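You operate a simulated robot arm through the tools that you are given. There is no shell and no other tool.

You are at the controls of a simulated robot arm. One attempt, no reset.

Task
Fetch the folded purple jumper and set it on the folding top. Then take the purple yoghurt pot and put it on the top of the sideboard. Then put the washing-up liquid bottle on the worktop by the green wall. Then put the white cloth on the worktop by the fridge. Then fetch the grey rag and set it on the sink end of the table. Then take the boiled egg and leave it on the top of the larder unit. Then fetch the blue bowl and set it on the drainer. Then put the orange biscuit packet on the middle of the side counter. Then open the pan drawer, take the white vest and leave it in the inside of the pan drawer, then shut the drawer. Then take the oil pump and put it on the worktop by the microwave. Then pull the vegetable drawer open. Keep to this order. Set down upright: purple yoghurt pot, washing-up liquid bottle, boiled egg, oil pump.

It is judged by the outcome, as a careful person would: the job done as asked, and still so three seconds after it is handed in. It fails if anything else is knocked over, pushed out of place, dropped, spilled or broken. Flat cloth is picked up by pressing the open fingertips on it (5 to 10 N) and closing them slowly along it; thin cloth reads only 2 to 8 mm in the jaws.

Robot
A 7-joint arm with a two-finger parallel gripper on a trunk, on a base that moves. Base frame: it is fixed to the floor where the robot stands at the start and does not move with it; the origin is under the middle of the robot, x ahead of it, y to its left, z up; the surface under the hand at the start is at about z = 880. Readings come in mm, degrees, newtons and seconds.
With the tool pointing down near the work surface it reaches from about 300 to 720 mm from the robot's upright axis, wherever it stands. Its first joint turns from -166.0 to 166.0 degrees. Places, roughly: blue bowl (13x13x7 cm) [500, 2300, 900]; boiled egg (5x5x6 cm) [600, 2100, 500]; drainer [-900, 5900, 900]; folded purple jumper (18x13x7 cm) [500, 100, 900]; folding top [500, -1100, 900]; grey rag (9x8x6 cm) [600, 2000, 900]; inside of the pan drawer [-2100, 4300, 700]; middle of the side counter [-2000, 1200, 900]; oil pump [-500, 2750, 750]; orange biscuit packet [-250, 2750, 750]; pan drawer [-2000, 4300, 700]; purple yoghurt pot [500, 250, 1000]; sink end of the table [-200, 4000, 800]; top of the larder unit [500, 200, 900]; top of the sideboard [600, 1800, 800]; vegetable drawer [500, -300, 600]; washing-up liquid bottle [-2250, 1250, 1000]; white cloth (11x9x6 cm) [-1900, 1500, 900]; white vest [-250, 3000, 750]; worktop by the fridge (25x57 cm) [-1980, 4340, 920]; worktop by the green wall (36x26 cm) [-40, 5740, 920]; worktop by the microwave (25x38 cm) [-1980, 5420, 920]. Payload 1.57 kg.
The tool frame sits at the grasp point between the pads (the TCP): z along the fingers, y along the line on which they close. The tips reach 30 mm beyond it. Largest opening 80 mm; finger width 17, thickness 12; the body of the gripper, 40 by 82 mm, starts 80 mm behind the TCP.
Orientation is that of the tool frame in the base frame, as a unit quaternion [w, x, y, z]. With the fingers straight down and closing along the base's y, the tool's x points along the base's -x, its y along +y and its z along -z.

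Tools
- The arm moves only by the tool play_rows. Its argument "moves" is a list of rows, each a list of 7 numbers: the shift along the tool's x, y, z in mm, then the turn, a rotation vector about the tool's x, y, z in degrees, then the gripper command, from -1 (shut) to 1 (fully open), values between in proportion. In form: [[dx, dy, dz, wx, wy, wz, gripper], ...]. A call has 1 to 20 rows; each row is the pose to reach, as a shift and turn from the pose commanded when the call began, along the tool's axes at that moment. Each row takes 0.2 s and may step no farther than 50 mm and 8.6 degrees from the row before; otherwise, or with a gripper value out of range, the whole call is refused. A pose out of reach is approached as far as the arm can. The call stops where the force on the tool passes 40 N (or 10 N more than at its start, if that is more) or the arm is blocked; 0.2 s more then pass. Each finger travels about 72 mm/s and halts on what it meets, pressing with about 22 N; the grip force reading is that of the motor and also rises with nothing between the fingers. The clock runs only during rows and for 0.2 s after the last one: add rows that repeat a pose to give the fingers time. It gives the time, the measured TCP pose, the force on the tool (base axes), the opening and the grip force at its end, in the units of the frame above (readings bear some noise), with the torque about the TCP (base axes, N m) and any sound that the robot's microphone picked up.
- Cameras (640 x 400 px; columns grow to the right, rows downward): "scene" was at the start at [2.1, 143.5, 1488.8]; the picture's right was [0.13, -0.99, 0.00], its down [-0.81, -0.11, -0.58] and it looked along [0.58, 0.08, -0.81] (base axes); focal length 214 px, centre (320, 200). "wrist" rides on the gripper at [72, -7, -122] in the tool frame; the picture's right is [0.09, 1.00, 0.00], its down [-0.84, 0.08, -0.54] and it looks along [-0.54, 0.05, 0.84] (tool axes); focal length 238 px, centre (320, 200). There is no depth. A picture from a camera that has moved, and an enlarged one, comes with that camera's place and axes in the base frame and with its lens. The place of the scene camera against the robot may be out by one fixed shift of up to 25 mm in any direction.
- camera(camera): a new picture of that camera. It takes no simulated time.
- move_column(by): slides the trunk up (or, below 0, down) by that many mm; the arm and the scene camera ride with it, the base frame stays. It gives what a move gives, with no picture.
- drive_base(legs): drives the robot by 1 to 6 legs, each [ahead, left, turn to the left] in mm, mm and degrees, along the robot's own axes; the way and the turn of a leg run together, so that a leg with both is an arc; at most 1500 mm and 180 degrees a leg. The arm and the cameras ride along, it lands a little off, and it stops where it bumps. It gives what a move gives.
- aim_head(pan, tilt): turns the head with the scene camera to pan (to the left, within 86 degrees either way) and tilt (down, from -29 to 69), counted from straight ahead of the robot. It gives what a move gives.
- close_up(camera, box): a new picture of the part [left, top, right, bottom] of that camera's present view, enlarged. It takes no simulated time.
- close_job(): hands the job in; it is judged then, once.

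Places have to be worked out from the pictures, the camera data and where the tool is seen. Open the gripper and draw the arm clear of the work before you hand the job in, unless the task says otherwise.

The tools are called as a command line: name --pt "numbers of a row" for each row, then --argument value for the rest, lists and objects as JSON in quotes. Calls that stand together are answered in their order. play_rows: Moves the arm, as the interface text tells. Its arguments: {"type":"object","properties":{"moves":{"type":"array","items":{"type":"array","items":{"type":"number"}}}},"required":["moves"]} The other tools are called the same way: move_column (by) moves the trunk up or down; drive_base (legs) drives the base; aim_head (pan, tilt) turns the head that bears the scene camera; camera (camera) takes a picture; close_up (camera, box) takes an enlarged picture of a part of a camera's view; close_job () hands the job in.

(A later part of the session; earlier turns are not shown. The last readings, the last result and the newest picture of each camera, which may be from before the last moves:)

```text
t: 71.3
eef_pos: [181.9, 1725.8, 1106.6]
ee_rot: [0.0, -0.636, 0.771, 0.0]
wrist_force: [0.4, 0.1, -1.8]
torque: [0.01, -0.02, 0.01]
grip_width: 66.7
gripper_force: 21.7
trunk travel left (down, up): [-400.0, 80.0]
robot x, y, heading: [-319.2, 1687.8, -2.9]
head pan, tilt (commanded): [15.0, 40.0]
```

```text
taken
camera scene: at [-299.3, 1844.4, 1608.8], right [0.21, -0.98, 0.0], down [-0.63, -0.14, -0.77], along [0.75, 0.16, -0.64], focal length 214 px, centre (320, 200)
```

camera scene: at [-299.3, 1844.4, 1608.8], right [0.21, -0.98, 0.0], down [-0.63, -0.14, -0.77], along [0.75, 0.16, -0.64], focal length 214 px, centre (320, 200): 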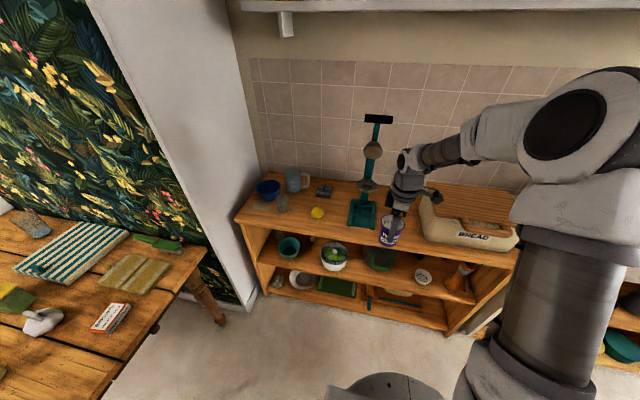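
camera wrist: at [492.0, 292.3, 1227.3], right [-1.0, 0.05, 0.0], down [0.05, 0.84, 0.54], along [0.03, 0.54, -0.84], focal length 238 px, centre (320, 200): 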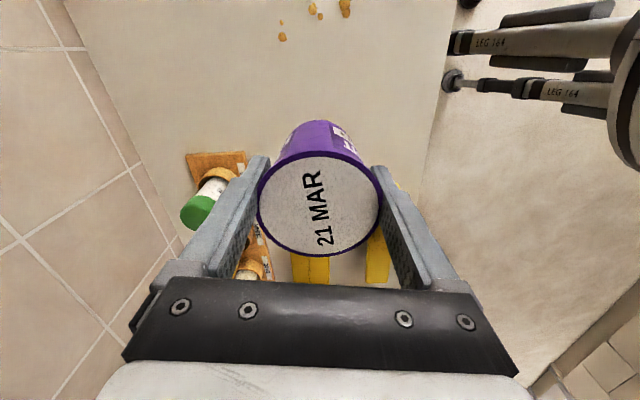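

Good view of the sideboard and table. I zoom in on both.

close_up --camera "scene" --box '[230, 150, 450, 287]'

close_up --camera "scene" --box '[0, 190, 240, 340]'

```text
2.91 times, centred on (340, 218) of scene
camera zoom: at [-299.3, 1844.4, 1608.8], right [0.21, -0.98, 0.0], down [-0.63, -0.14, -0.77], along [0.75, 0.16, -0.64], focal length 624 px, centre (262, 146)
```

zoom: 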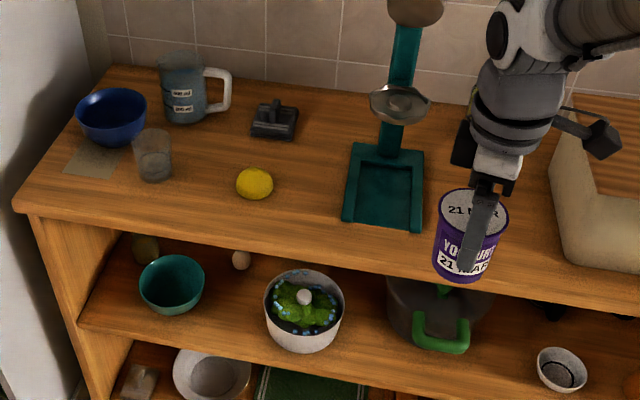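

```text
2.67 times, centred on (120, 265) of scene
camera zoom: at [-299.3, 1844.4, 1608.8], right [0.21, -0.98, 0.0], down [-0.63, -0.14, -0.77], along [0.75, 0.16, -0.64], focal length 572 px, centre (853, 27)
```

zoom: 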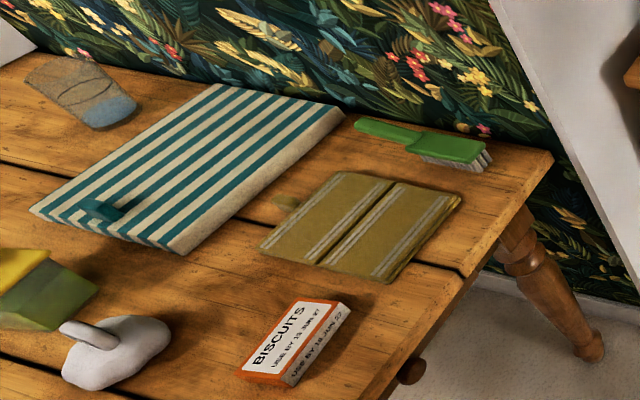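

Sideboard top is at z ≈ 848. The clear gap between the teal press (y ≥ 1745) and the bread bin (y ≤ ~1600) near the front edge suits the pot. I first turn the hand so the camera side faces me (closing along y).

play_rows --pt "0 0 0 0 0 8 -1" --pt "0 0 0 0 0 16 -1" --pt "0 0 0 0 0 24 -1" --pt "0 0 0 0 0 32 -1" --pt "0 0 0 0 0 40 -1" --pt "0 0 0 0 0 48 -1" --pt "0 0 0 0 0 56 -1" --pt "0 0 0 0 0 64 -1" --pt "0 0 0 0 0 72 -1" --pt "0 0 0 0 0 79 -1" --pt "0 0 0 0 0 82 -1" --pt "0 0 0 0 0 82 -1"

drive_base --legs '[[170, 0, 3], [0, -15, 0]]'

camera --camera "wrist"

camera --camera "scene"

```text
t: 73.9
eef_pos: [182.4, 1726.2, 1106.8]
ee_rot: [0.0, 0.026, 1.0, 0.0]
wrist_force: [0.1, -0.5, -1.3]
torque: [-0.01, 0.04, -0.01]
grip_width: 66.7
gripper_force: 22.0
trunk travel left (down, up): [-400.0, 80.0]
robot x, y, heading: [-321.4, 1686.2, -2.7]
head pan, tilt (commanded): [15.0, 40.0]
```

```text
t: 76.0
eef_pos: [349.0, 1734.3, 1105.3]
ee_rot: [-0.001, -0.001, 1.0, 0.0]
wrist_force: [-0.5, 0.6, -1.6]
torque: [0.0, 0.0, -0.01]
grip_width: 66.8
gripper_force: 21.9
trunk travel left (down, up): [-400.0, 80.0]
robot x, y, heading: [-150.0, 1670.4, 0.3]
head pan, tilt (commanded): [15.0, 40.0]
```

```text
taken
camera wrist: at [276.5, 1727.2, 1227.4], right [-0.09, 1.0, 0.0], down [0.84, 0.08, 0.54], along [0.54, 0.05, -0.84], focal length 238 px, centre (320, 200)
```

wrist: 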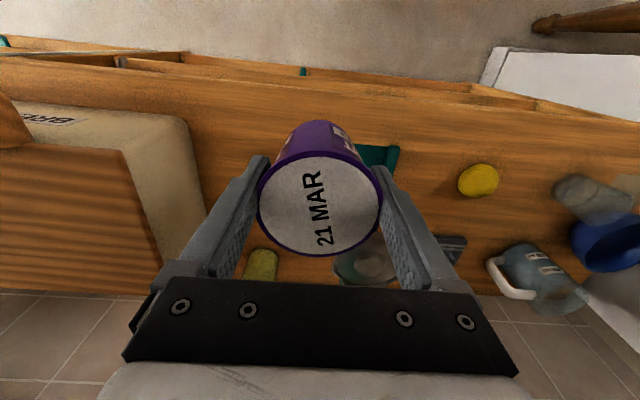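

```text
taken
camera scene: at [-138.9, 1825.9, 1608.8], right [0.26, -0.96, 0.0], down [-0.62, -0.17, -0.77], along [0.74, 0.2, -0.64], focal length 214 px, centre (320, 200)
```

scene: 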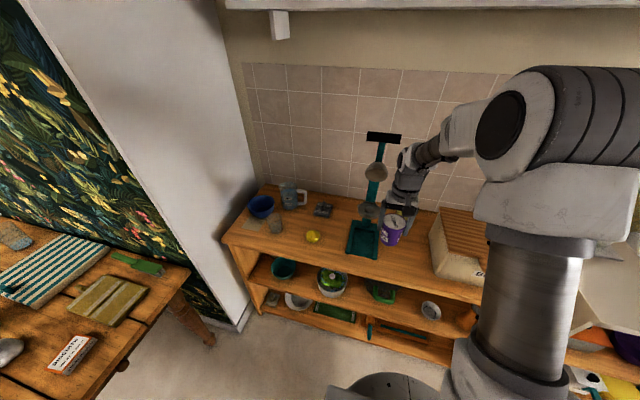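

Gap between bin (y ≤ 1535) and press (y ≥ 1745) is about 210 mm. I move the pot over (430, 1640) and lower to about 20 mm above the top, then look.

play_rows --pt "-27 -31 0 0 0 0 -1" --pt "-54 -63 0 0 0 0 -1" --pt "-81 -94 0 0 0 0 -1" --pt "-81 -94 35 0 0 0 -1" --pt "-81 -94 70 0 0 0 -1" --pt "-81 -94 105 0 0 0 -1" --pt "-81 -94 135 0 0 0 -1" --pt "-81 -94 155 0 0 0 -1" --pt "-81 -94 155 0 0 0 -1"

camera --camera "wrist"

close_up --camera "scene" --box '[320, 170, 520, 295]'

```text
t: 78.0
eef_pos: [430.6, 1642.0, 950.5]
ee_rot: [0.0, -0.001, 1.0, 0.0]
wrist_force: [0.3, 0.1, -2.0]
torque: [-0.02, 0.01, -0.02]
grip_width: 66.9
gripper_force: 22.2
trunk travel left (down, up): [-400.0, 80.0]
robot x, y, heading: [-149.2, 1670.6, 0.3]
head pan, tilt (commanded): [15.0, 40.0]
```

```text
taken
camera wrist: at [358.5, 1634.4, 1071.5], right [-0.09, 1.0, 0.0], down [0.84, 0.08, 0.54], along [0.54, 0.05, -0.84], focal length 238 px, centre (320, 200)
```

wrist: 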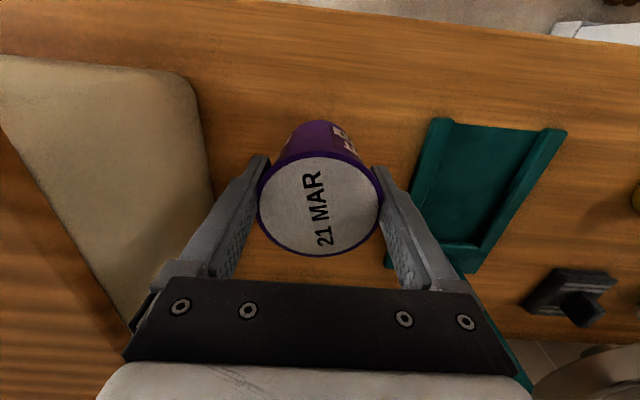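

```text
3.20 times, centred on (420, 232) of scene
camera zoom: at [-138.8, 1826.0, 1608.8], right [0.26, -0.96, 0.0], down [-0.62, -0.17, -0.77], along [0.74, 0.2, -0.64], focal length 686 px, centre (0, 96)
```

zoom: 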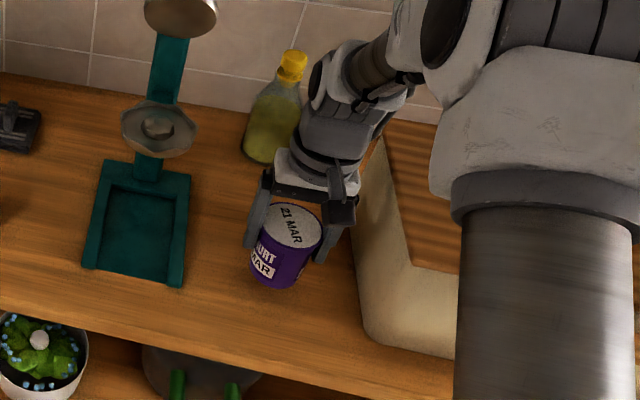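

Clear on both sides. I lower in small steps until contact.

play_rows --pt "0 5 8 0 0 0 -1" --pt "0 5 15 0 0 0 -1" --pt "0 5 20 0 0 0 -1" --pt "0 5 24 0 0 0 -1" --pt "0 5 24 0 0 0 -1"

```text
t: 79.2
eef_pos: [430.6, 1646.6, 925.4]
ee_rot: [0.0, -0.001, 1.0, 0.0]
wrist_force: [0.4, -0.2, -2.0]
torque: [-0.02, 0.0, 0.03]
grip_width: 66.9
gripper_force: 22.0
trunk travel left (down, up): [-400.0, 80.0]
robot x, y, heading: [-147.8, 1670.4, 0.2]
head pan, tilt (commanded): [15.0, 40.0]
```

play_rows --pt "0 0 2 0 0 0 -1" --pt "0 0 4 0 0 0 -1" --pt "0 0 6 0 0 0 -1" --pt "0 0 8 0 0 0 -1" --pt "0 0 8 0 0 0 -1"

```text
t: 80.4
eef_pos: [429.8, 1645.8, 918.8]
ee_rot: [0.001, -0.001, 1.0, 0.0]
wrist_force: [0.8, 1.6, -2.2]
torque: [-0.02, 0.0, 0.0]
grip_width: 66.9
gripper_force: 21.8
trunk travel left (down, up): [-400.0, 80.0]
robot x, y, heading: [-149.0, 1670.0, 0.2]
head pan, tilt (commanded): [15.0, 40.0]
```

No contact yet; I continue downward in small steps.

play_rows --pt "0 0 2 0 0 0 -1" --pt "0 0 4 0 0 0 -1" --pt "0 0 6 0 0 0 -1" --pt "0 0 6 0 0 0 -1"

camera --camera "wrist"

close_up --camera "scene" --box '[360, 200, 460, 262]'

```text
t: 81.4
eef_pos: [430.8, 1645.5, 912.5]
ee_rot: [0.0, 0.0, 1.0, -0.001]
wrist_force: [-0.5, 0.3, -1.8]
torque: [0.01, -0.02, 0.0]
grip_width: 66.6
gripper_force: 21.9
trunk travel left (down, up): [-400.0, 80.0]
robot x, y, heading: [-152.4, 1669.7, 0.2]
head pan, tilt (commanded): [15.0, 40.0]
```

```text
taken
camera wrist: at [358.0, 1638.2, 1034.2], right [-0.09, 1.0, 0.0], down [0.84, 0.08, 0.54], along [0.54, 0.05, -0.84], focal length 238 px, centre (320, 200)
```

wrist: 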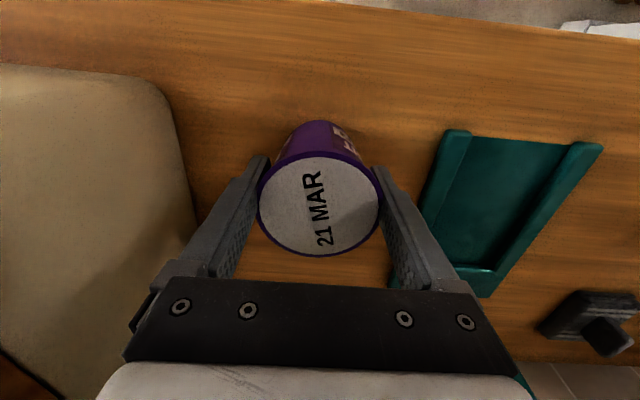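

```text
6.40 times, centred on (410, 231) of scene
camera zoom: at [-138.8, 1826.0, 1608.8], right [0.26, -0.96, 0.0], down [-0.62, -0.17, -0.77], along [0.74, 0.2, -0.64], focal length 1373 px, centre (-256, 2)
```

zoom: 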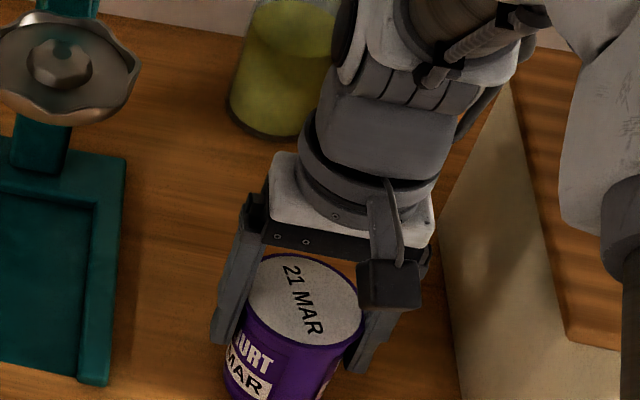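

play_rows --pt "0 0 2 0 0 0 -1" --pt "0 0 4 0 0 0 -1" --pt "0 0 6 0 0 0 -1" --pt "0 0 8 0 0 0 -1" --pt "0 0 8 0 0 0 -1"

```text
t: 82.6
eef_pos: [430.0, 1645.1, 906.2]
ee_rot: [0.001, -0.001, 1.0, 0.001]
wrist_force: [2.7, -5.7, 14.7]
torque: [0.03, -0.11, -0.03]
grip_width: 67.5
gripper_force: 21.6
trunk travel left (down, up): [-400.0, 80.0]
robot x, y, heading: [-151.1, 1670.1, 0.6]
head pan, tilt (commanded): [15.0, 40.0]
```

Contact at TCP z ≈ 906 (top ≈ 833). I relax the push, open slightly and rise straight up.

play_rows --pt "0 0 -2 0 0 0 -1" --pt "0 0 -2 0 0 0 0.72" --pt "0 0 -2 0 0 0 0.8" --pt "0 0 -2 0 0 0 0.92" --pt "0 0 -2 0 0 0 0.95" --pt "0 0 -15 0 0 0 0.95" --pt "0 0 -35 0 0 0 0.95" --pt "0 0 -65 0 0 0 0.95" --pt "0 0 -105 0 0 0 0.95" --pt "0 0 -150 0 0 0 0.95" --pt "0 0 -195 0 0 0 0.95" --pt "0 0 -195 0 0 0 0.95"

camera --camera "wrist"

close_up --camera "scene" --box '[320, 170, 520, 295]'

```text
t: 85.2
eef_pos: [430.2, 1644.9, 1101.9]
ee_rot: [0.001, -0.001, 1.0, 0.0]
wrist_force: [-0.3, -0.1, -0.4]
torque: [-0.01, 0.02, -0.01]
grip_width: 77.9
gripper_force: 0.2
trunk travel left (down, up): [-400.0, 80.0]
robot x, y, heading: [-150.4, 1668.9, 0.2]
head pan, tilt (commanded): [15.0, 40.0]
```

```text
taken
camera wrist: at [357.9, 1637.5, 1223.4], right [-0.09, 1.0, 0.0], down [0.84, 0.08, 0.54], along [0.54, 0.05, -0.84], focal length 238 px, centre (320, 200)
```

wrist: 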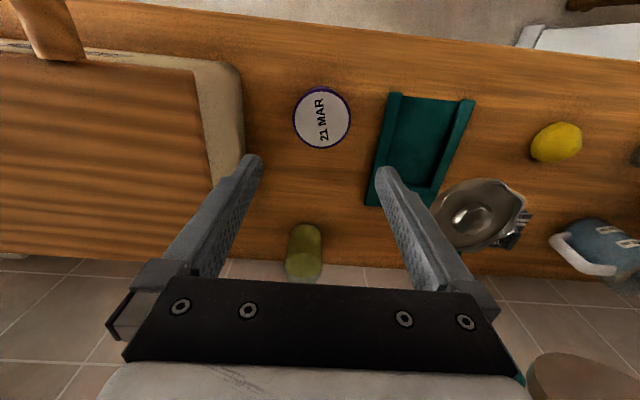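

```text
3.20 times, centred on (420, 232) of scene
camera zoom: at [-139.1, 1826.1, 1608.8], right [0.26, -0.96, 0.0], down [-0.62, -0.17, -0.77], along [0.74, 0.2, -0.64], focal length 686 px, centre (0, 96)
```

zoom: 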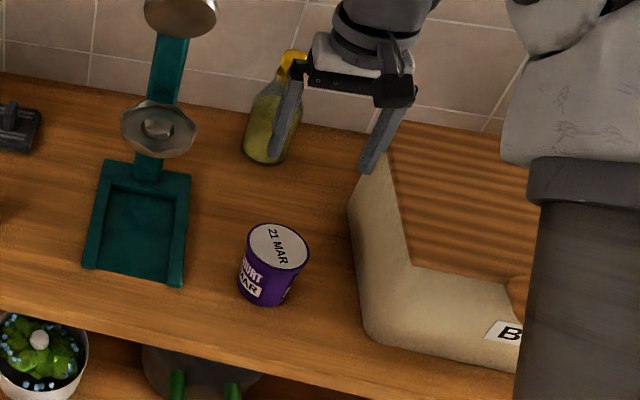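

The pot stands upright on the sideboard. Next, the washing-up liquid on the side counter across the room: I back off, turn around and look.

drive_base --legs '[[-500, 0, 0], [0, 0, 90]]'

aim_head --pan 60 --tilt 20

camera --camera "scene"

aim_head --pan 0 --tilt 20

camera --camera "scene"

```text
t: 94.0
eef_pos: [-588.4, 2247.1, 1103.3]
ee_rot: [0.0, -0.678, 0.735, 0.0]
wrist_force: [-0.5, -0.9, 0.3]
torque: [-0.01, -0.01, 0.02]
grip_width: 78.2
gripper_force: 0.1
trunk travel left (down, up): [-400.0, 80.0]
robot x, y, heading: [-662.5, 1668.7, 85.6]
head pan, tilt (commanded): [15.0, 40.0]
```

```text
t: 95.1
eef_pos: [-588.9, 2246.1, 1101.1]
ee_rot: [0.0, -0.679, 0.734, 0.0]
wrist_force: [-0.1, 1.0, -0.4]
torque: [0.03, 0.04, 0.01]
grip_width: 78.1
gripper_force: 0.1
trunk travel left (down, up): [-400.0, 80.0]
robot x, y, heading: [-661.1, 1672.8, 85.6]
head pan, tilt (commanded): [60.0, 20.0]
```

```text
taken
camera scene: at [-874.1, 1647.1, 1640.2], right [0.57, 0.82, 0.0], down [0.28, -0.19, -0.94], along [-0.78, 0.53, -0.34], focal length 214 px, centre (320, 200)
```

scene: 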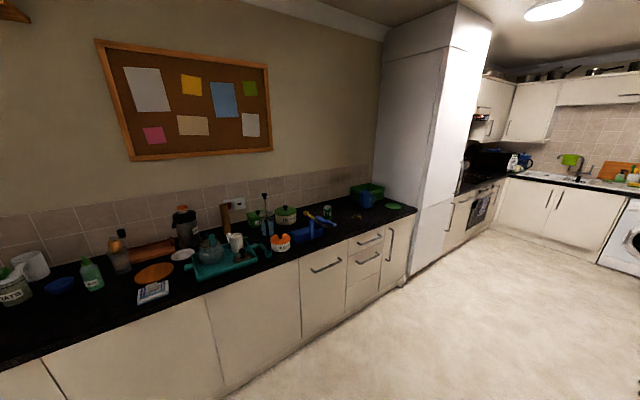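

```text
t: 96.4
eef_pos: [-588.1, 2244.8, 1102.6]
ee_rot: [-0.001, -0.678, 0.735, 0.0]
wrist_force: [0.2, -0.2, 0.2]
torque: [0.03, 0.02, -0.01]
grip_width: 77.8
gripper_force: 0.0
trunk travel left (down, up): [-400.0, 80.0]
robot x, y, heading: [-657.0, 1671.7, 85.7]
head pan, tilt (commanded): [0.0, 20.0]
```

```text
taken
camera scene: at [-790.3, 1687.3, 1640.2], right [1.0, -0.08, 0.0], down [-0.03, -0.34, -0.94], along [0.07, 0.94, -0.34], focal length 214 px, centre (320, 200)
```

scene: 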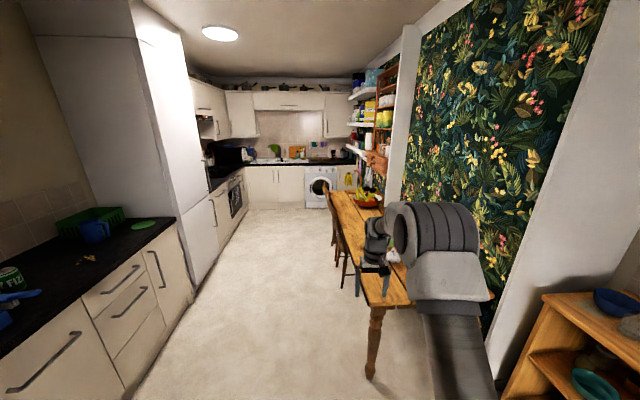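

The side counter carries many items. I re-aim and zoom to identify the washing-up liquid bottle and the white cloth.

aim_head --pan 75 --tilt 30

camera --camera "scene"

close_up --camera "scene" --box '[60, 110, 380, 310]'

```text
t: 97.9
eef_pos: [-588.6, 2246.0, 1100.5]
ee_rot: [0.0, -0.678, 0.735, 0.0]
wrist_force: [-0.7, -0.7, -0.7]
torque: [-0.02, 0.01, -0.01]
grip_width: 78.4
gripper_force: 0.1
trunk travel left (down, up): [-400.0, 80.0]
robot x, y, heading: [-659.6, 1669.1, 85.8]
head pan, tilt (commanded): [75.0, 30.0]
```

```text
taken
camera scene: at [-882.6, 1624.5, 1624.2], right [0.33, 0.94, 0.0], down [0.47, -0.17, -0.87], along [-0.82, 0.29, -0.5], focal length 214 px, centre (320, 200)
```

scene: 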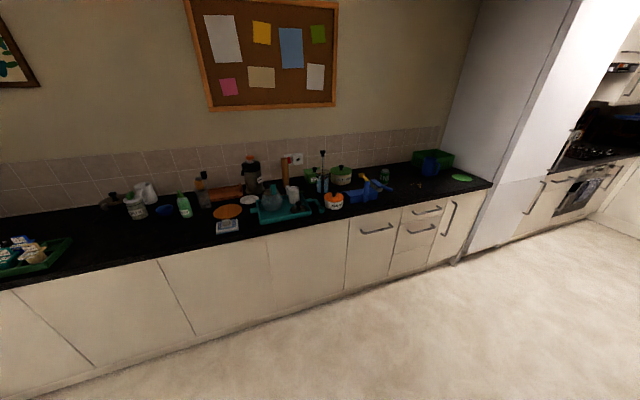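

```text
2.00 times, centred on (220, 210) of scene
camera zoom: at [-882.6, 1624.5, 1624.2], right [0.33, 0.94, 0.0], down [0.47, -0.17, -0.87], along [-0.82, 0.29, -0.5], focal length 429 px, centre (520, 180)
```

zoom: 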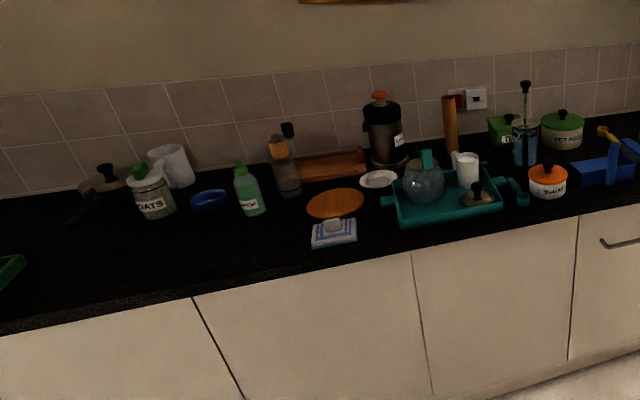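

The green bottle is at about (-2155, 1215) and the white cloth (block with tab) at about (-1917, 1446); counter front edge x ≈ -1830. I turn to face it and drive up, keeping some distance first.

drive_base --legs '[[0, 0, 94], [450, 430, 0]]'

aim_head --pan 0 --tilt 35

camera --camera "scene"

```text
t: 106.9
eef_pos: [-1706.2, 1300.6, 1100.3]
ee_rot: [-0.001, 1.0, -0.019, -0.001]
wrist_force: [-0.2, 0.2, -0.4]
torque: [0.0, -0.04, -0.03]
grip_width: 78.1
gripper_force: 0.1
trunk travel left (down, up): [-400.0, 80.0]
robot x, y, heading: [-1127.0, 1254.9, 177.8]
head pan, tilt (commanded): [75.0, 30.0]
```

```text
t: 108.4
eef_pos: [-1706.0, 1301.3, 1102.1]
ee_rot: [0.001, 1.0, -0.021, 0.0]
wrist_force: [-0.8, -0.3, 0.3]
torque: [0.0, -0.02, 0.01]
grip_width: 78.3
gripper_force: 0.0
trunk travel left (down, up): [-400.0, 80.0]
robot x, y, heading: [-1121.4, 1249.7, 177.8]
head pan, tilt (commanded): [0.0, 35.0]
```

```text
taken
camera scene: at [-1129.8, 1103.8, 1616.4], right [0.04, 1.0, 0.0], down [0.57, -0.02, -0.82], along [-0.82, 0.03, -0.57], focal length 214 px, centre (320, 200)
```

scene: 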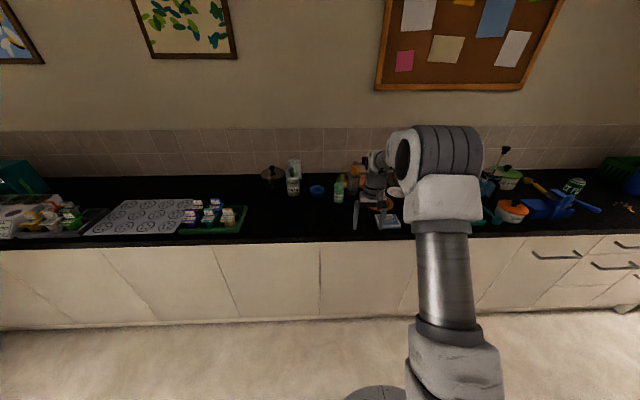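

close_up --camera "scene" --box '[250, 140, 422, 248]'

camera --camera "wrist"

```text
3.70 times, centred on (336, 194) of scene
camera zoom: at [-1129.8, 1103.8, 1616.4], right [0.04, 1.0, 0.0], down [0.57, -0.02, -0.82], along [-0.82, 0.03, -0.57], focal length 794 px, centre (261, 222)
```

zoom: 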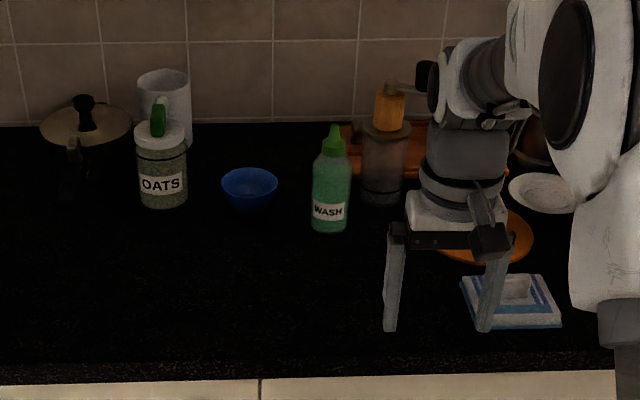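

```text
taken
camera wrist: at [-1634.0, 1302.9, 1223.0], right [0.05, -1.0, 0.0], down [-0.84, -0.04, 0.54], along [-0.54, -0.03, -0.84], focal length 238 px, centre (320, 200)
```

wrist: 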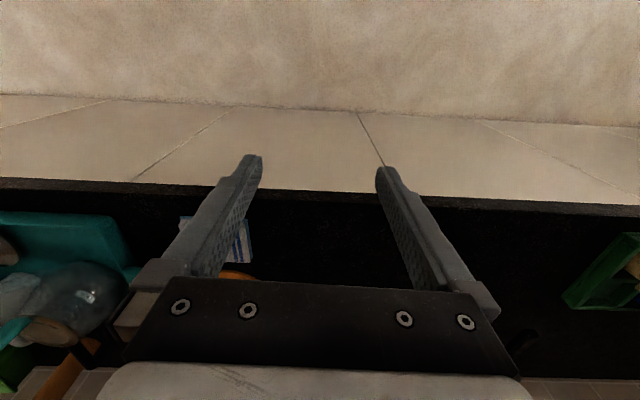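

The WASH bottle is at about (-2133, 1240), ~58 mm wide, top z ≈ 1059; the pump bottle is close on its right (y ≈ 1321). I'll grip it front-to-back from above with the camera on the free (-y) side, so I turn the hand by 90° and raise it first.

play_rows --pt "0 6 -10 0 0 8 1" --pt "0.3 12 -20 0 0 16 1" --pt "0.6 18 -30 0 0 24 1" --pt "1 24 -40 0 0 32 1" --pt "1 30 -50 0 0 40 1" --pt "1.5 36 -60 0 0 48 1" --pt "2 42 -70 0 0 56 1" --pt "2 48 -80 0 0 64 1" --pt "2 54 -90 0 0 72 1" --pt "2.5 60 -100 0 0 80 1" --pt "2.5 60 -110 0 0 88 1" --pt "2.5 60 -120 0 0 90 1" --pt "2.5 60 -120 0 0 90 1"

drive_base --legs '[[300, 0, 2.2]]'

camera --camera "wrist"

camera --camera "scene"

```text
t: 111.2
eef_pos: [-1705.9, 1241.6, 1222.4]
ee_rot: [0.0, -0.692, 0.722, 0.0]
wrist_force: [0.7, 0.0, 0.2]
torque: [-0.01, 0.0, -0.01]
grip_width: 80.2
gripper_force: 0.1
trunk travel left (down, up): [-400.0, 80.0]
robot x, y, heading: [-1126.5, 1249.8, 178.0]
head pan, tilt (commanded): [0.0, 35.0]
```

```text
t: 113.8
eef_pos: [-2017.5, 1228.2, 1222.4]
ee_rot: [0.0, -0.704, 0.71, 0.0]
wrist_force: [-0.5, 0.2, 0.4]
torque: [-0.01, -0.03, 0.01]
grip_width: 79.9
gripper_force: 0.0
trunk travel left (down, up): [-400.0, 80.0]
robot x, y, heading: [-1436.2, 1258.4, 179.8]
head pan, tilt (commanded): [0.0, 35.0]
```

```text
taken
camera wrist: at [-2011.0, 1155.5, 1343.4], right [-1.0, -0.09, 0.0], down [-0.07, 0.84, 0.54], along [-0.05, 0.54, -0.84], focal length 238 px, centre (320, 200)
```

wrist: 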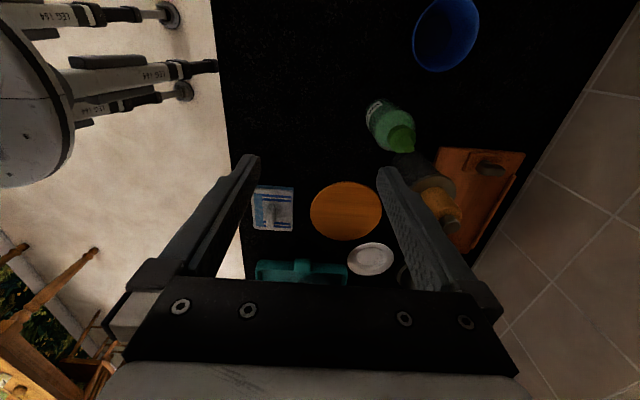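

```text
taken
camera scene: at [-1435.6, 1109.6, 1616.4], right [0.0, 1.0, 0.0], down [0.57, 0.0, -0.82], along [-0.82, 0.0, -0.57], focal length 214 px, centre (320, 200)
```

scene: 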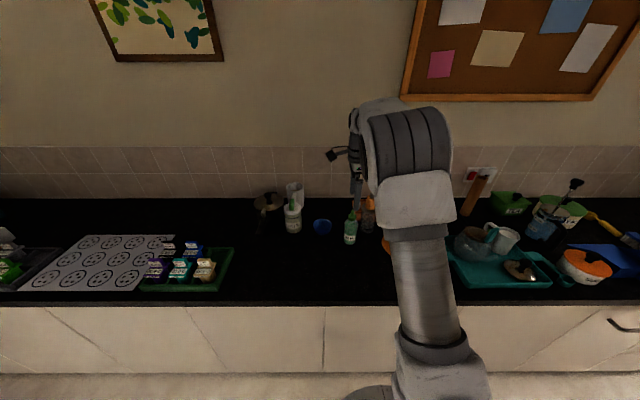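

The wrist view puts the bottle axis at (-2122, 1243), tip z ≈ 1064, pump bottle safely at (-2205, 1329). I move 50 mm closer, then align over the bottle.

drive_base --legs '[[50, 0, 0]]'

```text
t: 114.8
eef_pos: [-2066.8, 1229.7, 1221.7]
ee_rot: [0.0, -0.704, 0.71, -0.001]
wrist_force: [-0.1, 0.3, 0.3]
torque: [0.03, -0.02, 0.01]
grip_width: 79.9
gripper_force: 0.0
trunk travel left (down, up): [-400.0, 80.0]
robot x, y, heading: [-1484.3, 1256.3, 179.7]
head pan, tilt (commanded): [0.0, 35.0]
```

play_rows --pt "-6 27 20 0 0 0 1" --pt "-12.9 55.3 40 0 0 0 1" --pt "-12.9 55.3 65 0 0 0 1" --pt "-12.9 55.3 92 0 0 0 1" --pt "-12.9 55.3 92 0 0 0 1"

camera --camera "wrist"

```text
t: 116.0
eef_pos: [-2120.5, 1242.7, 1130.2]
ee_rot: [0.001, -0.704, 0.71, 0.0]
wrist_force: [0.2, 0.5, 0.1]
torque: [-0.01, -0.02, 0.0]
grip_width: 80.1
gripper_force: 0.1
trunk travel left (down, up): [-400.0, 80.0]
robot x, y, heading: [-1490.1, 1257.7, 179.3]
head pan, tilt (commanded): [0.0, 35.0]
```

```text
taken
camera wrist: at [-2114.6, 1170.6, 1251.7], right [-1.0, -0.08, 0.0], down [-0.07, 0.84, 0.54], along [-0.05, 0.54, -0.84], focal length 238 px, centre (320, 200)
```

wrist: 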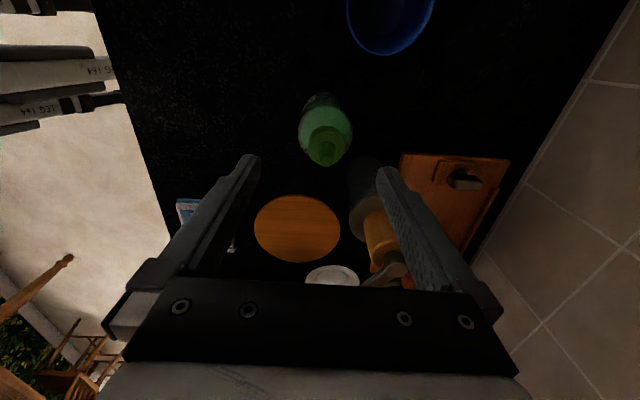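

close_up --camera "wrist" --box '[260, 70, 390, 190]'

```text
3.33 times, centred on (325, 130) of wrist
camera zoom: at [-2114.6, 1170.6, 1251.7], right [-1.0, -0.08, 0.0], down [-0.07, 0.84, 0.54], along [-0.05, 0.54, -0.84], focal length 794 px, centre (303, 433)
```

zoom: 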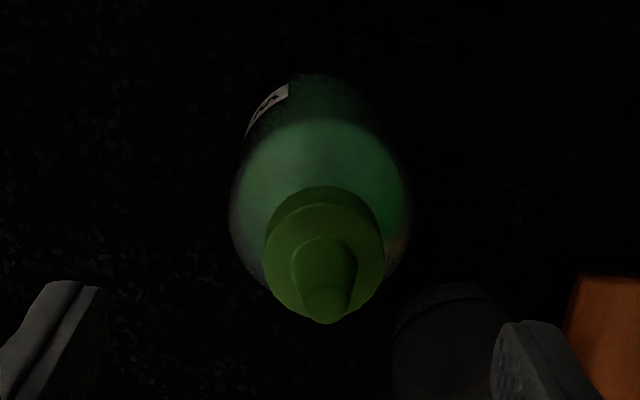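

Bottle axis ≈ (-2127, 1246), diameter ≈ 55; the pump bottle stays ~40 mm clear of the fingers. I centre and descend to TCP z ≈ 997, then close.

play_rows --pt "-3.3 7 20 0 0 0 1" --pt "-3.3 7 45 0 0 0 1" --pt "-3.3 7 70 0 0 0 1" --pt "-3.3 7 95 0 0 0 1" --pt "-3.3 7 115 0 0 0 1" --pt "-3.3 7 128 0 0 0 1" --pt "-3.3 7 133 0 0 0 1" --pt "-3.3 7 133 0 0 0 1"

camera --camera "wrist"

close_up --camera "scene" --box '[280, 160, 440, 260]'

```text
t: 117.8
eef_pos: [-2128.7, 1245.3, 995.8]
ee_rot: [0.0, -0.704, 0.71, 0.0]
wrist_force: [-0.5, -0.5, 0.0]
torque: [0.03, -0.01, 0.03]
grip_width: 80.2
gripper_force: 0.1
trunk travel left (down, up): [-400.0, 80.0]
robot x, y, heading: [-1488.4, 1254.8, 179.5]
head pan, tilt (commanded): [0.0, 35.0]
```

```text
taken
camera wrist: at [-2122.9, 1173.0, 1117.0], right [-1.0, -0.08, 0.0], down [-0.07, 0.84, 0.54], along [-0.05, 0.54, -0.84], focal length 238 px, centre (320, 200)
```

wrist: 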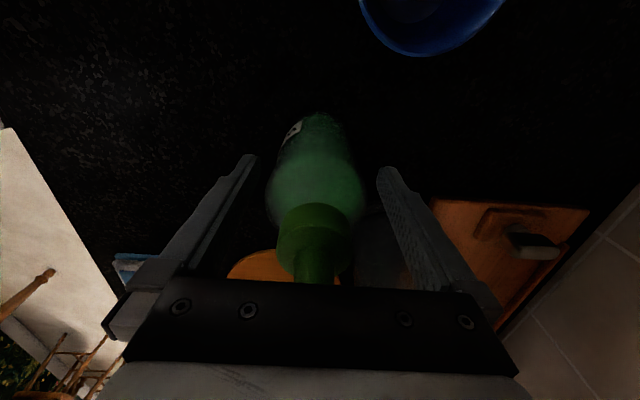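

```text
4.00 times, centred on (360, 210) of scene
camera zoom: at [-1486.1, 1109.8, 1616.4], right [0.0, 1.0, 0.0], down [0.57, 0.0, -0.82], along [-0.82, 0.0, -0.57], focal length 858 px, centre (160, 160)
```

zoom: 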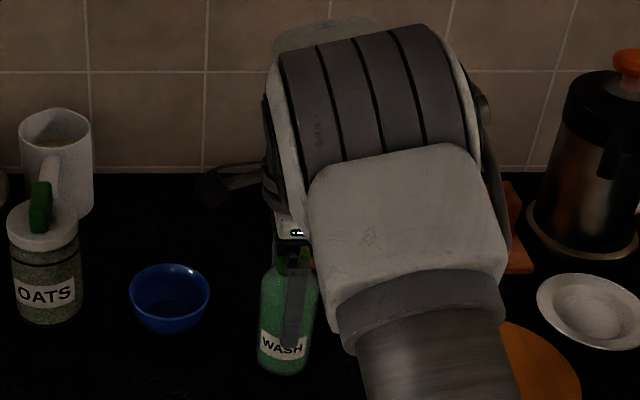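

Fingers are in front of and behind the bottle with no contact. I close.

play_rows --pt "0 0 0 0 0 0 0.6" --pt "0 0 0 0 0 0 0.4" --pt "0 0 0 0 0 0 0.2" --pt "0 0 0 0 0 0 -1" --pt "0 0 0 0 0 0 -1" --pt "0 0 0 0 0 0 -1"

```text
t: 119.2
eef_pos: [-2127.7, 1245.7, 994.7]
ee_rot: [0.001, -0.705, 0.709, 0.0]
wrist_force: [-0.2, -0.5, 1.2]
torque: [-0.01, 0.0, -0.01]
grip_width: 57.5
gripper_force: 22.7
trunk travel left (down, up): [-400.0, 80.0]
robot x, y, heading: [-1486.5, 1256.4, 179.7]
head pan, tilt (commanded): [0.0, 35.0]
```

Gripped at 57.5 mm. I lift slowly.

play_rows --pt "0 0 -6 0 0 0 -1" --pt "0 0 -15 0 0 0 -1" --pt "0 0 -30 0 0 0 -1" --pt "0 0 -55 0 0 0 -1" --pt "0 0 -85 0 0 0 -1" --pt "0 0 -120 0 0 0 -1" --pt "0 0 -155 0 0 0 -1" --pt "0 0 -190 0 0 0 -1" --pt "0 0 -190 0 0 0 -1"

camera --camera "wrist"

camera --camera "scene"

```text
t: 121.2
eef_pos: [-2128.9, 1247.5, 1188.7]
ee_rot: [0.0, -0.705, 0.709, -0.001]
wrist_force: [0.0, -0.5, -2.9]
torque: [-0.03, -0.01, -0.02]
grip_width: 57.6
gripper_force: 21.8
trunk travel left (down, up): [-400.0, 80.0]
robot x, y, heading: [-1486.9, 1255.2, 179.7]
head pan, tilt (commanded): [0.0, 35.0]
```

```text
taken
camera wrist: at [-2123.6, 1173.7, 1310.8], right [-1.0, -0.08, 0.0], down [-0.07, 0.84, 0.54], along [-0.04, 0.54, -0.84], focal length 238 px, centre (320, 200)
```

wrist: 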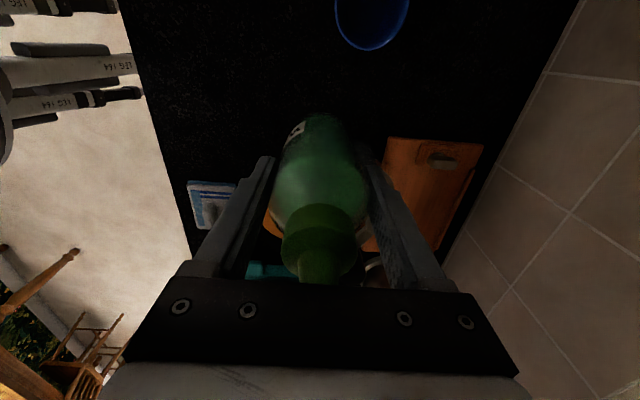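

```text
taken
camera scene: at [-1486.2, 1109.8, 1616.3], right [0.0, 1.0, 0.0], down [0.57, 0.0, -0.82], along [-0.82, 0.0, -0.57], focal length 214 px, centre (320, 200)
```

scene: 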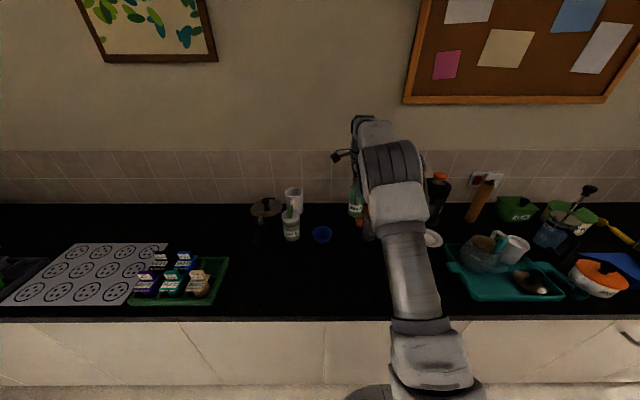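

The bottle is held. I back away, turn to face along the kitchen (+y) and look down the corridor.

drive_base --legs '[[-400, 0, 0], [0, 0, -90]]'

aim_head --pan -5 --tilt 20

camera --camera "scene"

```text
t: 129.5
eef_pos: [-1109.7, 1895.3, 1189.8]
ee_rot: [0.0, -0.008, 1.0, -0.001]
wrist_force: [0.1, -0.5, -2.1]
torque: [-0.02, -0.01, 0.0]
grip_width: 57.3
gripper_force: 22.3
trunk travel left (down, up): [-400.0, 80.0]
robot x, y, heading: [-1085.7, 1255.9, 91.0]
head pan, tilt (commanded): [0.0, 35.0]
```

```text
t: 130.2
eef_pos: [-1108.7, 1894.7, 1188.7]
ee_rot: [0.0, -0.008, 1.0, -0.001]
wrist_force: [0.0, 1.1, -3.4]
torque: [-0.02, -0.01, 0.0]
grip_width: 57.4
gripper_force: 22.6
trunk travel left (down, up): [-400.0, 80.0]
robot x, y, heading: [-1084.1, 1253.0, 90.9]
head pan, tilt (commanded): [-5.0, 20.0]
```

```text
taken
camera scene: at [-1206.8, 1258.6, 1640.1], right [1.0, -0.07, 0.0], down [-0.02, -0.34, -0.94], along [0.07, 0.94, -0.34], focal length 214 px, centre (320, 200)
```

scene: 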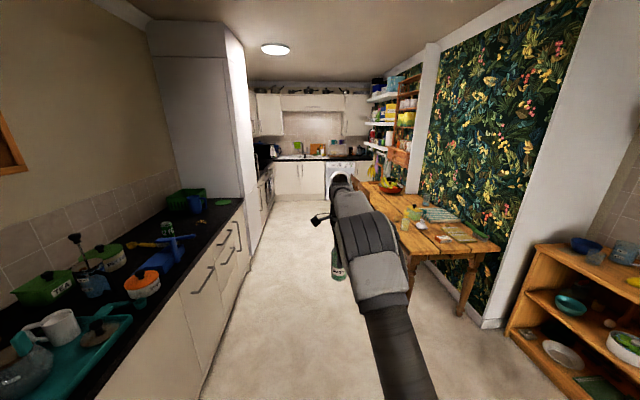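

Corridor is clear. I drive ahead along it.

drive_base --legs '[[1500, 0, -0.9], [900, 0, 0]]'

aim_head --pan -30 --tilt 25

camera --camera "scene"

aim_head --pan 20 --tilt 25

camera --camera "scene"

```text
t: 145.9
eef_pos: [-1214.7, 4281.2, 1189.8]
ee_rot: [0.0, -0.022, 1.0, -0.001]
wrist_force: [0.0, -0.2, -1.8]
torque: [0.0, 0.04, 0.01]
grip_width: 57.4
gripper_force: 22.2
trunk travel left (down, up): [-400.0, 80.0]
robot x, y, heading: [-1172.0, 3643.7, 92.7]
head pan, tilt (commanded): [-5.0, 20.0]
```

```text
t: 146.8
eef_pos: [-1213.2, 4281.0, 1189.6]
ee_rot: [-0.001, -0.023, 1.0, -0.001]
wrist_force: [-0.8, -0.7, -1.9]
torque: [-0.01, 0.02, -0.02]
grip_width: 57.3
gripper_force: 21.9
trunk travel left (down, up): [-400.0, 80.0]
robot x, y, heading: [-1169.8, 3645.3, 92.8]
head pan, tilt (commanded): [-30.0, 25.0]
```

```text
taken
camera scene: at [-1253.7, 3630.3, 1632.1], right [0.89, -0.46, 0.0], down [-0.19, -0.38, -0.91], along [0.41, 0.81, -0.42], focal length 214 px, centre (320, 200)
```

scene: 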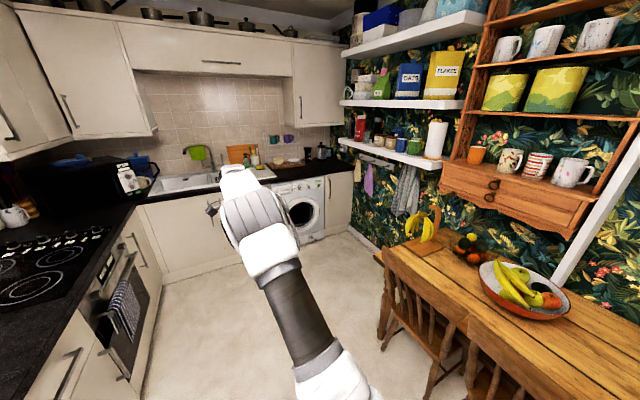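

```text
t: 148.0
eef_pos: [-1214.1, 4280.5, 1189.2]
ee_rot: [0.0, -0.023, 1.0, 0.0]
wrist_force: [0.8, 0.2, -2.1]
torque: [0.02, 0.03, 0.02]
grip_width: 57.4
gripper_force: 22.2
trunk travel left (down, up): [-400.0, 80.0]
robot x, y, heading: [-1170.9, 3640.4, 93.0]
head pan, tilt (commanded): [20.0, 25.0]
```

```text
taken
camera scene: at [-1331.3, 3633.3, 1632.1], right [0.92, 0.39, 0.0], down [0.16, -0.39, -0.91], along [-0.35, 0.84, -0.42], focal length 214 px, centre (320, 200)
```

scene: 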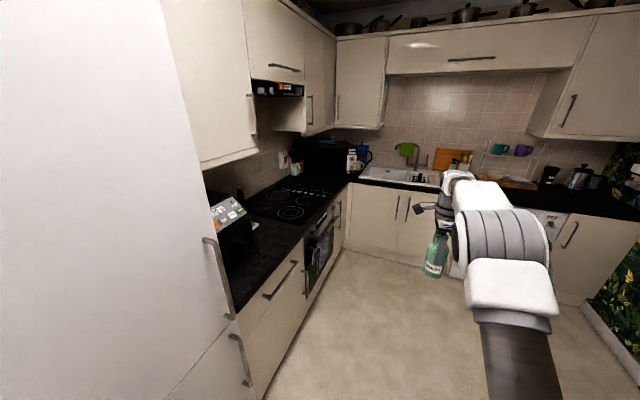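

I zoom in on the far counter's right corner (worktop by the green wall) and the table end.

aim_head --pan -30 --tilt 25

close_up --camera "scene" --box '[170, 120, 370, 245]'

close_up --camera "scene" --box '[360, 190, 640, 365]'

```text
t: 149.2
eef_pos: [-1213.7, 4281.3, 1189.7]
ee_rot: [0.001, -0.023, 1.0, 0.0]
wrist_force: [0.7, -0.7, -3.2]
torque: [0.01, -0.01, 0.0]
grip_width: 57.7
gripper_force: 21.8
trunk travel left (down, up): [-400.0, 80.0]
robot x, y, heading: [-1169.4, 3640.2, 92.9]
head pan, tilt (commanded): [-30.0, 25.0]
```

```text
3.20 times, centred on (270, 182) of scene
camera zoom: at [-1253.7, 3630.3, 1632.1], right [0.89, -0.46, 0.0], down [-0.19, -0.38, -0.91], along [0.41, 0.81, -0.42], focal length 686 px, centre (480, 256)
```

zoom: 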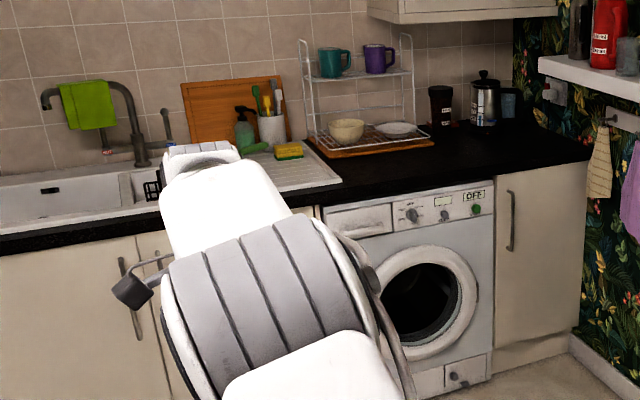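

```text
2.29 times, centred on (500, 278) of scene
camera zoom: at [-1253.7, 3630.3, 1632.1], right [0.89, -0.46, 0.0], down [-0.19, -0.38, -0.91], along [0.41, 0.81, -0.42], focal length 490 px, centre (-91, 23)
```

zoom: 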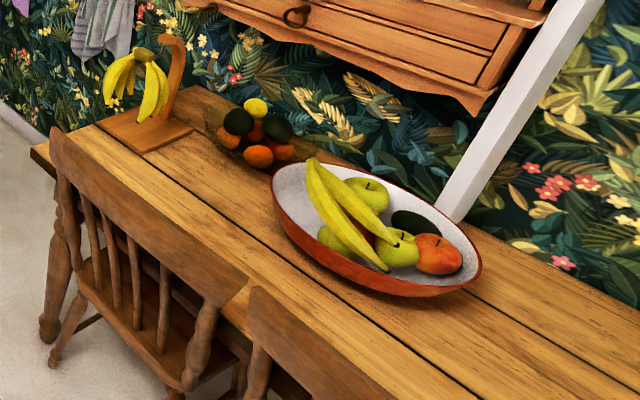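

The black worktop right of the drainer, in front of the coffee press, is free. I drive to y ≈ 4880, then sideways right to line up with it.

drive_base --legs '[[1240, 0, -3], [0, -1120, 0]]'

aim_head --pan 0 --tilt 35

camera --camera "scene"

```text
t: 165.0
eef_pos: [-98.1, 5494.6, 1187.4]
ee_rot: [0.0, 0.018, 1.0, -0.001]
wrist_force: [-0.2, -0.2, -2.6]
torque: [-0.02, 0.0, 0.0]
grip_width: 57.5
gripper_force: 22.1
trunk travel left (down, up): [-400.0, 80.0]
robot x, y, heading: [-106.1, 4851.1, 88.1]
head pan, tilt (commanded): [-30.0, 25.0]
stopped in leg 2: the robot was blocked; the commanded pose is now the measured one
```

```text
t: 165.9
eef_pos: [-99.0, 5493.2, 1188.3]
ee_rot: [0.0, 0.018, 1.0, -0.001]
wrist_force: [-0.5, 0.7, -2.5]
torque: [0.02, -0.02, -0.01]
grip_width: 57.1
gripper_force: 22.3
trunk travel left (down, up): [-400.0, 80.0]
robot x, y, heading: [-109.6, 4852.6, 88.5]
head pan, tilt (commanded): [0.0, 35.0]
```

```text
taken
camera scene: at [-236.5, 4858.4, 1616.4], right [1.0, -0.03, 0.0], down [-0.02, -0.57, -0.82], along [0.03, 0.82, -0.57], focal length 214 px, centre (320, 200)
```

scene: 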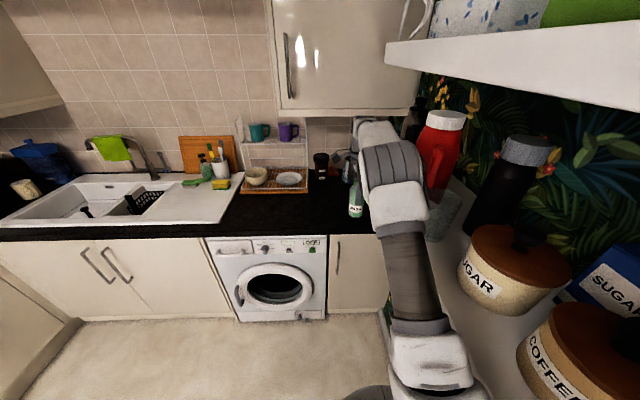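

The base touched the green wall's side at x ≈ -106. I zoom in to check nothing on the shelf was disturbed before easing left.

close_up --camera "scene" --box '[330, 80, 640, 400]'

camera --camera "wrist"

```text
1.25 times, centred on (485, 240) of scene
camera zoom: at [-236.5, 4858.4, 1616.4], right [1.0, -0.03, 0.0], down [-0.02, -0.57, -0.82], along [0.03, 0.82, -0.57], focal length 268 px, centre (114, 150)
```

zoom: 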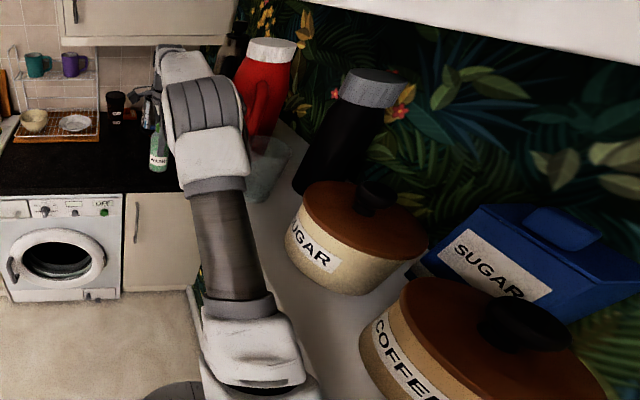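

```text
taken
camera wrist: at [-171.3, 5489.4, 1309.9], right [-0.06, 1.0, 0.0], down [0.84, 0.05, 0.54], along [0.54, 0.03, -0.84], focal length 238 px, centre (320, 200)
```

wrist: 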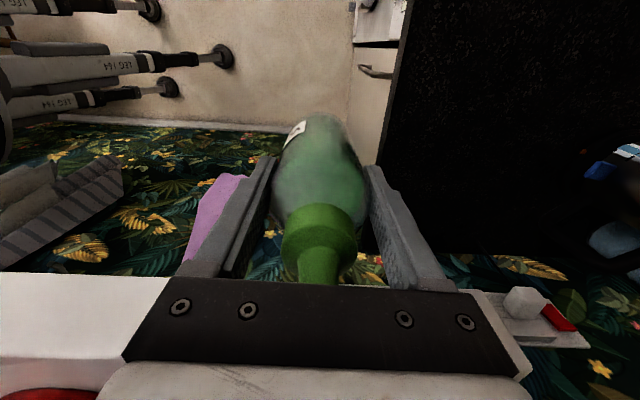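

No shelf item was touched; it was the base against the wall. I ease left 50 mm, then drive ahead to bring the bottle over the worktop.

drive_base --legs '[[0, 50, 0], [225, 0, 1.5]]'

camera --camera "scene"

camera --camera "wrist"

```text
t: 168.6
eef_pos: [-162.6, 5719.7, 1188.1]
ee_rot: [0.001, 0.004, 1.0, 0.0]
wrist_force: [0.1, -1.0, -3.1]
torque: [0.03, 0.03, 0.0]
grip_width: 57.5
gripper_force: 21.7
trunk travel left (down, up): [-400.0, 80.0]
robot x, y, heading: [-152.6, 5078.9, 89.7]
head pan, tilt (commanded): [0.0, 35.0]
```

```text
taken
camera scene: at [-282.9, 5080.7, 1616.3], right [1.0, 0.0, 0.0], down [0.0, -0.57, -0.82], along [0.0, 0.82, -0.57], focal length 214 px, centre (320, 200)
```

scene: 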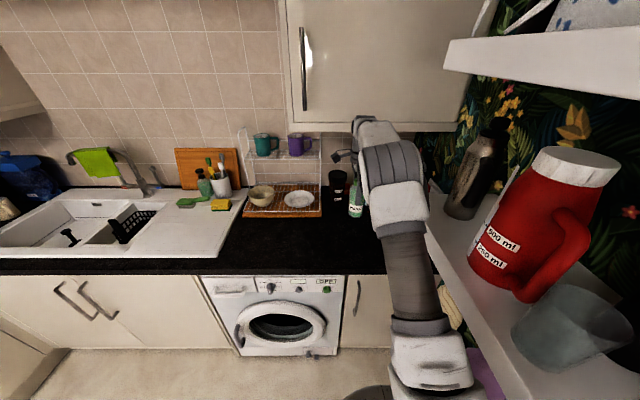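

```text
taken
camera wrist: at [-234.7, 5713.5, 1309.9], right [-0.08, 1.0, 0.0], down [0.84, 0.07, 0.54], along [0.54, 0.04, -0.84], focal length 238 px, centre (320, 200)
```

wrist: 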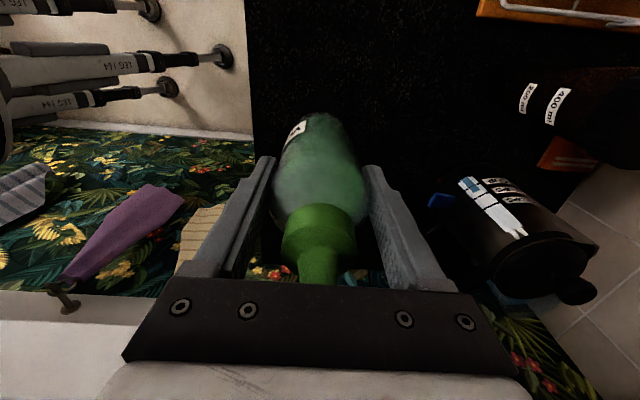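

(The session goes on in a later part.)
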